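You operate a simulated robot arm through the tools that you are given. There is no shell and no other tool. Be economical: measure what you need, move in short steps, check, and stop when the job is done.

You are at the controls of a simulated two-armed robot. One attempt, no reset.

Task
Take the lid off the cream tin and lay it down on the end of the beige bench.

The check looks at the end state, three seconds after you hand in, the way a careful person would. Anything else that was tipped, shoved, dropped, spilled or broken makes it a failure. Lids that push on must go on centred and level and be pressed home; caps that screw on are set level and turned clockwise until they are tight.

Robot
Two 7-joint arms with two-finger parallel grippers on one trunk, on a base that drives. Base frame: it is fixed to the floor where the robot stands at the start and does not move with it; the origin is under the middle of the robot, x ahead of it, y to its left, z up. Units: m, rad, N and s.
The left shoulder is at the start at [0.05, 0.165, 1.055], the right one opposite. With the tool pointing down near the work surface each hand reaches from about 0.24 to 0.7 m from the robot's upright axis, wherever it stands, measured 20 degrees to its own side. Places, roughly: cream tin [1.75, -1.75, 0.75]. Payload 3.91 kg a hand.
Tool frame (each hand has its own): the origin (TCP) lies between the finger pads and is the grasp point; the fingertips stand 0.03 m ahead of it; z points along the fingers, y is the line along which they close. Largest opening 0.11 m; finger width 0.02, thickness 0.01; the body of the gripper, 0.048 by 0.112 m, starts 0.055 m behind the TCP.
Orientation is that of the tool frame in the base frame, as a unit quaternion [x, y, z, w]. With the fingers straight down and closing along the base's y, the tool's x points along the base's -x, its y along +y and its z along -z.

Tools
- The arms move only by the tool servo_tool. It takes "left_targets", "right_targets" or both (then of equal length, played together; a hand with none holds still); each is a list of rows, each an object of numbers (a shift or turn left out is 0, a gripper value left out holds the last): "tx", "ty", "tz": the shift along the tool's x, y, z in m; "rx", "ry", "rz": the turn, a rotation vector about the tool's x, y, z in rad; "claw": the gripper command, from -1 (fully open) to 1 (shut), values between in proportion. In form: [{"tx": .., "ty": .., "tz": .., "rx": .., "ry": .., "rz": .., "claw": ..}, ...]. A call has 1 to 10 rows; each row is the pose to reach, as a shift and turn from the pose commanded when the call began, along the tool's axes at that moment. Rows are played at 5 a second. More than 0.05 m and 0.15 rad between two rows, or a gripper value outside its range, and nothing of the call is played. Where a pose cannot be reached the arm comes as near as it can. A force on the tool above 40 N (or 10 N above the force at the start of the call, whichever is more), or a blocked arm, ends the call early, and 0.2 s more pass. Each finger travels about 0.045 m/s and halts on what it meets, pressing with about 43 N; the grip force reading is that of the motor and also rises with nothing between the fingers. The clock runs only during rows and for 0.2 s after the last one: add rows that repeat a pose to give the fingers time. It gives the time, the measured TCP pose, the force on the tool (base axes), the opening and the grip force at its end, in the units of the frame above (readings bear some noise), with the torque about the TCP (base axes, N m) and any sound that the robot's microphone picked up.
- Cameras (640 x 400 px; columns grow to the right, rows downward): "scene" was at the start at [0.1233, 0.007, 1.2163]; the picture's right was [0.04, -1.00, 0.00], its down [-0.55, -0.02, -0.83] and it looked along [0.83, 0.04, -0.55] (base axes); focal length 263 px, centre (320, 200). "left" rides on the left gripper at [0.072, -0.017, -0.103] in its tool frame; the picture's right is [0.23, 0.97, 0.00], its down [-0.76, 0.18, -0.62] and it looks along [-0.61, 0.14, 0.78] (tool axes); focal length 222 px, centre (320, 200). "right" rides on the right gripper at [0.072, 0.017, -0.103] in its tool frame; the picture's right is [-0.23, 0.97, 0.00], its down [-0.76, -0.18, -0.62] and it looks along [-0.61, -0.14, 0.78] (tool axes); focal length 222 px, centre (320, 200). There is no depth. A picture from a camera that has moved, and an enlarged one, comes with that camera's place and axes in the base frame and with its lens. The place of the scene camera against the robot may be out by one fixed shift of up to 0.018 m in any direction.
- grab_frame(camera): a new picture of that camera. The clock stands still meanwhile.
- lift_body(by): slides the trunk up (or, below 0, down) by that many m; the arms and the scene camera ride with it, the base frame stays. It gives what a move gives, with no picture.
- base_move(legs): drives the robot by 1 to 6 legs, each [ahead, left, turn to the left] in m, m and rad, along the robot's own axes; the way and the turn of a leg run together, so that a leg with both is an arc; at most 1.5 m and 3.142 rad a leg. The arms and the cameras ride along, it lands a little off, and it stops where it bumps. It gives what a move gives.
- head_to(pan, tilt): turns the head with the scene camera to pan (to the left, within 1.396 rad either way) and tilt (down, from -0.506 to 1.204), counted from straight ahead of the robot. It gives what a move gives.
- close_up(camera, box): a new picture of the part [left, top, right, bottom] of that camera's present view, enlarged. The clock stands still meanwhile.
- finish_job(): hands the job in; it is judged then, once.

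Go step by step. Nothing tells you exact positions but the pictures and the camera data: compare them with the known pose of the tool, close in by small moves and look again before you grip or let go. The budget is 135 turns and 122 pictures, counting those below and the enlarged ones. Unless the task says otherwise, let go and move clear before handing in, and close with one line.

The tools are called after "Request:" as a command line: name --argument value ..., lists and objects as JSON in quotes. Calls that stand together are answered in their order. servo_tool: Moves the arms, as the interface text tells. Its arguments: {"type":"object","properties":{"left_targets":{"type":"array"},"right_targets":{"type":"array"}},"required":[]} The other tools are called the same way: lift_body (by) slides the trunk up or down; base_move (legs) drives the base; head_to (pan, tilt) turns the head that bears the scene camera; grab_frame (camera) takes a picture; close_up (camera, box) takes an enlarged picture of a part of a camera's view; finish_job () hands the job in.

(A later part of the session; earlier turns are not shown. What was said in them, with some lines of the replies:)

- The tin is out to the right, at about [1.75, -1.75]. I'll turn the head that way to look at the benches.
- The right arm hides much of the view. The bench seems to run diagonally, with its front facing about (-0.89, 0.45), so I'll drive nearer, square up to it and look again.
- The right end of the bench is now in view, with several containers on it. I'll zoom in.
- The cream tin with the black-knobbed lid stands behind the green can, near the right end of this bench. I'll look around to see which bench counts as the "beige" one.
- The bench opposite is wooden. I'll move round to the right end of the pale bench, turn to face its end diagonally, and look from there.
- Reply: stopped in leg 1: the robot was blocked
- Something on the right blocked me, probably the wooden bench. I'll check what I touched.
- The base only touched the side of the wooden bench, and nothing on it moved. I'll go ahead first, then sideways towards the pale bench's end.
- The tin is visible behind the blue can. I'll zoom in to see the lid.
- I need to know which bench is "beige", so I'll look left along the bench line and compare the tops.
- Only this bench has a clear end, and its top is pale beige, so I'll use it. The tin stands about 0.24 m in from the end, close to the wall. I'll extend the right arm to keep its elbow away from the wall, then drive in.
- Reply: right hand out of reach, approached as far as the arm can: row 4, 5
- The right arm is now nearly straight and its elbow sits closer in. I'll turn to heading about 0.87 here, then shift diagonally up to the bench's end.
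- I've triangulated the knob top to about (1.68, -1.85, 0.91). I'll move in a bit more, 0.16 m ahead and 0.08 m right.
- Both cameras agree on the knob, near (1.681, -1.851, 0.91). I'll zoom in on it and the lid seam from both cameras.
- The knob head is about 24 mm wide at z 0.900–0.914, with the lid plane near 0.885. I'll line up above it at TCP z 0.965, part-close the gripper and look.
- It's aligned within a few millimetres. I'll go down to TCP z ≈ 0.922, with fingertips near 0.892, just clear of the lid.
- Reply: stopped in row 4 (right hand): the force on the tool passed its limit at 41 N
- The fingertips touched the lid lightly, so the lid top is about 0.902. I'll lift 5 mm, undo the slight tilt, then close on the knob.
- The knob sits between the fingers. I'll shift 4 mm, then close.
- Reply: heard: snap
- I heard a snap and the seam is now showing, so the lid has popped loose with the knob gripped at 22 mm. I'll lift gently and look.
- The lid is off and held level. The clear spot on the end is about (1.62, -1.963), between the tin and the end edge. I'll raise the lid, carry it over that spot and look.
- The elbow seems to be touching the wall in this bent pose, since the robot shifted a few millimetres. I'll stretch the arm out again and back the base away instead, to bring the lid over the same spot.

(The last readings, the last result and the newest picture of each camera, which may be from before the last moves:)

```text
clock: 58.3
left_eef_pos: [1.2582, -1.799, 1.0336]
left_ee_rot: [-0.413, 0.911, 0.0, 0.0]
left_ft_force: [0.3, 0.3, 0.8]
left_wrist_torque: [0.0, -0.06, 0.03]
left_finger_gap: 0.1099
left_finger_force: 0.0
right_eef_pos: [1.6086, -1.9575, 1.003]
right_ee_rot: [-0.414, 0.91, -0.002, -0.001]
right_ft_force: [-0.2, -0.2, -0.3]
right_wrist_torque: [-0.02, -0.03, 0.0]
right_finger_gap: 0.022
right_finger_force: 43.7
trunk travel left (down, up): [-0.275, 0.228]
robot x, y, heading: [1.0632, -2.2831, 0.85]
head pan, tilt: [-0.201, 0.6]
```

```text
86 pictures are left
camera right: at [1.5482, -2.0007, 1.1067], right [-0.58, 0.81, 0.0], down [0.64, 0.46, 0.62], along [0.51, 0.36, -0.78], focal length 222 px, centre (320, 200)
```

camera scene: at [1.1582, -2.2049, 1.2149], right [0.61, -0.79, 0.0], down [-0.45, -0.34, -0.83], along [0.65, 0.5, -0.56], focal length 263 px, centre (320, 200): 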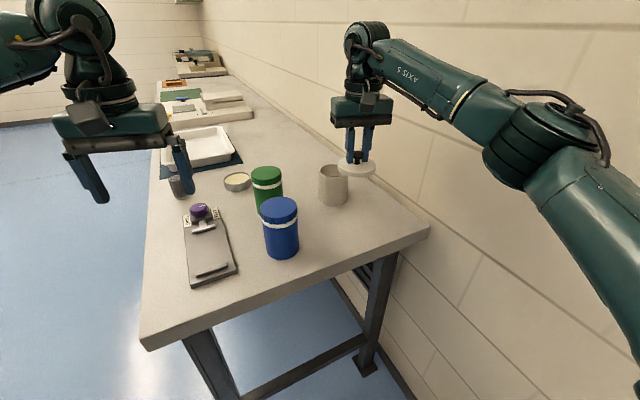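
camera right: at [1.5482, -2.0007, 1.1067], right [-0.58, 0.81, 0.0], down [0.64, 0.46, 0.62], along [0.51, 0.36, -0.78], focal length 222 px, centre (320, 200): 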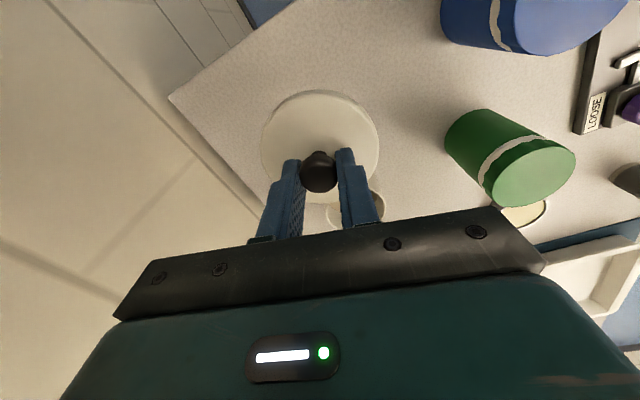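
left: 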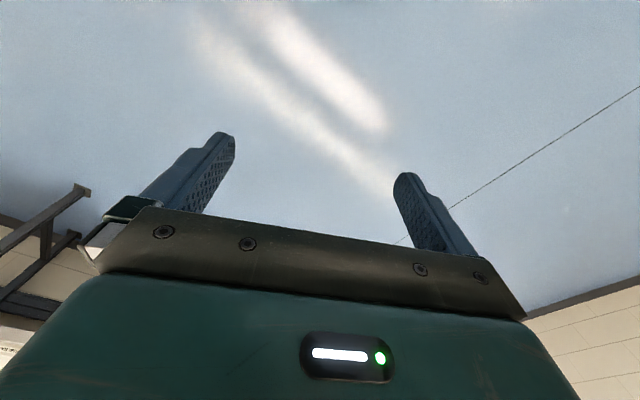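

The lid is about 0.10 m inside the end edge and 0.13 m from the tin. I'll lower to z ≈ 0.84 and check.

Request:
servo_tool --right_targets '[{"tz": 0.03}, {"tz": 0.06}, {"tz": 0.09}, {"tz": 0.12}, {"tz": 0.15}, {"tz": 0.163}, {"tz": 0.163}]'

Request:
close_up --camera "scene" --box '[280, 120, 440, 260]'

Request:
grab_frame --camera "right"

```text
clock: 59.9
left_eef_pos: [1.2589, -1.8, 1.0336]
left_ee_rot: [-0.414, 0.91, 0.0, 0.001]
left_ft_force: [0.4, -0.3, 0.4]
left_wrist_torque: [0.0, 0.01, 0.03]
left_finger_gap: 0.1104
left_finger_force: 0.0
right_eef_pos: [1.6079, -1.9567, 0.8428]
right_ee_rot: [-0.413, 0.911, 0.0, 0.001]
right_ft_force: [3.4, 0.7, 19.9]
right_wrist_torque: [-0.39, 0.35, 0.01]
right_finger_gap: 0.0219
right_finger_force: 42.8
trunk travel left (down, up): [-0.275, 0.228]
robot x, y, heading: [1.0637, -2.2823, 0.857]
head pan, tilt: [-0.201, 0.6]
```

```text
2.86 times, centred on (360, 190) of scene
camera zoom: at [1.157, -2.2054, 1.2154], right [0.61, -0.79, 0.0], down [-0.45, -0.34, -0.83], along [0.66, 0.5, -0.56], focal length 753 px, centre (206, 229)
```

zoom: 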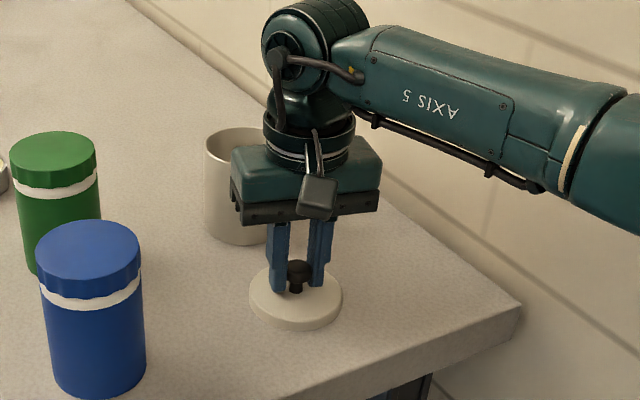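

```text
84 pictures are left
camera right: at [1.5475, -2.0002, 0.9467], right [-0.58, 0.81, 0.0], down [0.63, 0.46, 0.63], along [0.51, 0.36, -0.78], focal length 222 px, centre (320, 200)
```

right: 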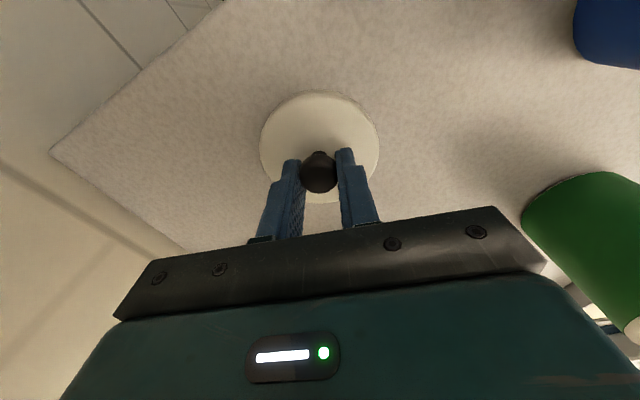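

The lid has landed on the bench, with 20 N contact. I'll ease up 2 mm to relax the press, then open.

Request:
servo_tool --right_targets '[{"tz": -0.002}, {"tz": -0.002, "claw": 0.0}, {"tz": -0.002}, {"tz": -0.002}, {"tz": -0.002}]'

Request:
close_up --camera "scene" --box '[280, 120, 440, 260]'

```text
clock: 61.1
left_eef_pos: [1.2583, -1.7997, 1.0328]
left_ee_rot: [-0.415, 0.91, 0.0, 0.0]
left_ft_force: [0.0, 0.5, -0.1]
left_wrist_torque: [0.04, 0.0, 0.05]
left_finger_gap: 0.1103
left_finger_force: 0.0
right_eef_pos: [1.6075, -1.9576, 0.8419]
right_ee_rot: [-0.413, 0.911, -0.002, -0.001]
right_ft_force: [2.9, -3.3, 10.0]
right_wrist_torque: [-0.01, 0.06, -0.03]
right_finger_gap: 0.0529
right_finger_force: 0.0
trunk travel left (down, up): [-0.275, 0.228]
robot x, y, heading: [1.0657, -2.2832, 0.857]
head pan, tilt: [-0.201, 0.6]
```

```text
2.86 times, centred on (360, 190) of scene
camera zoom: at [1.1579, -2.2053, 1.2149], right [0.61, -0.79, 0.0], down [-0.45, -0.34, -0.83], along [0.65, 0.5, -0.56], focal length 753 px, centre (206, 229)
```

zoom: 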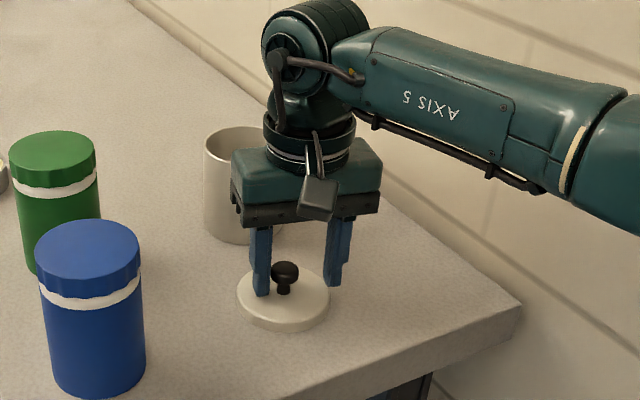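

The lid lies flat and the fingers are open. I'll lift straight up.

Request:
servo_tool --right_targets '[{"tz": -0.01}, {"tz": -0.03}, {"tz": -0.06}, {"tz": -0.1}, {"tz": -0.14}, {"tz": -0.18}, {"tz": -0.18}]'

Request:
close_up --camera "scene" --box '[220, 130, 440, 280]'

Request:
grab_frame --camera "right"

```text
clock: 62.7
left_eef_pos: [1.2584, -1.7992, 1.0324]
left_ee_rot: [-0.414, 0.91, 0.0, 0.0]
left_ft_force: [-0.3, 0.1, -0.9]
left_wrist_torque: [-0.04, -0.02, -0.02]
left_finger_gap: 0.1099
left_finger_force: 0.0
right_eef_pos: [1.6102, -1.9556, 1.0215]
right_ee_rot: [-0.414, 0.91, -0.003, -0.001]
right_ft_force: [-0.7, -1.0, -0.6]
right_wrist_torque: [-0.02, -0.02, 0.06]
right_finger_gap: 0.0551
right_finger_force: 0.0
trunk travel left (down, up): [-0.275, 0.228]
robot x, y, heading: [1.064, -2.2835, 0.859]
head pan, tilt: [-0.201, 0.6]
```

```text
2.67 times, centred on (330, 205) of scene
camera zoom: at [1.1585, -2.2045, 1.2148], right [0.61, -0.79, 0.0], down [-0.45, -0.34, -0.83], along [0.65, 0.5, -0.56], focal length 702 px, centre (293, 187)
```

zoom: 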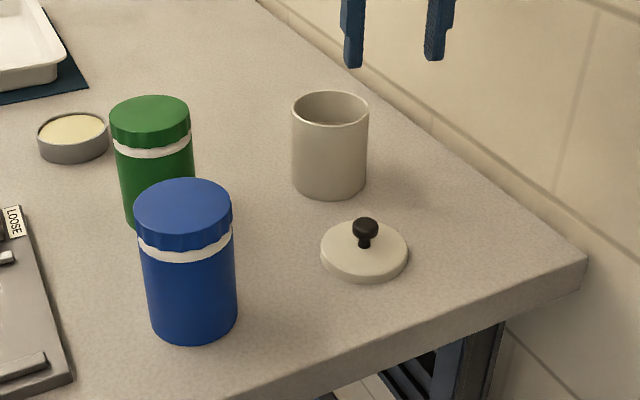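

```text
81 pictures are left
camera right: at [1.5491, -1.9996, 1.1255], right [-0.58, 0.81, 0.0], down [0.64, 0.46, 0.62], along [0.51, 0.36, -0.78], focal length 222 px, centre (320, 200)
```

right: 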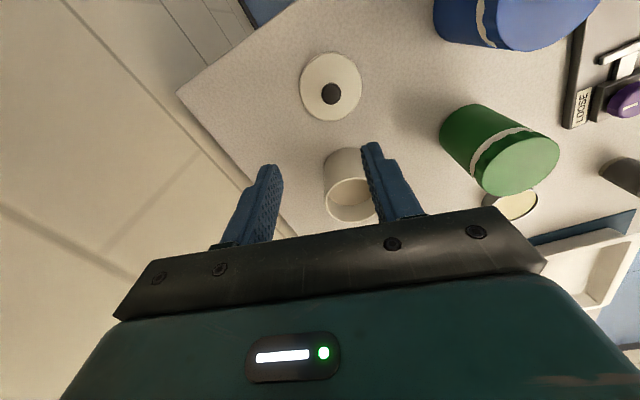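

The lid lies flat with its knob up on the clear end of the bench. The tin is upright, nothing else has moved, and the hand is clear.

Request:
finish_job

```text
The job is handed in.
```

The lid is off the cream tin and lying flat on the end of the beige bench, and I have handed the job in.
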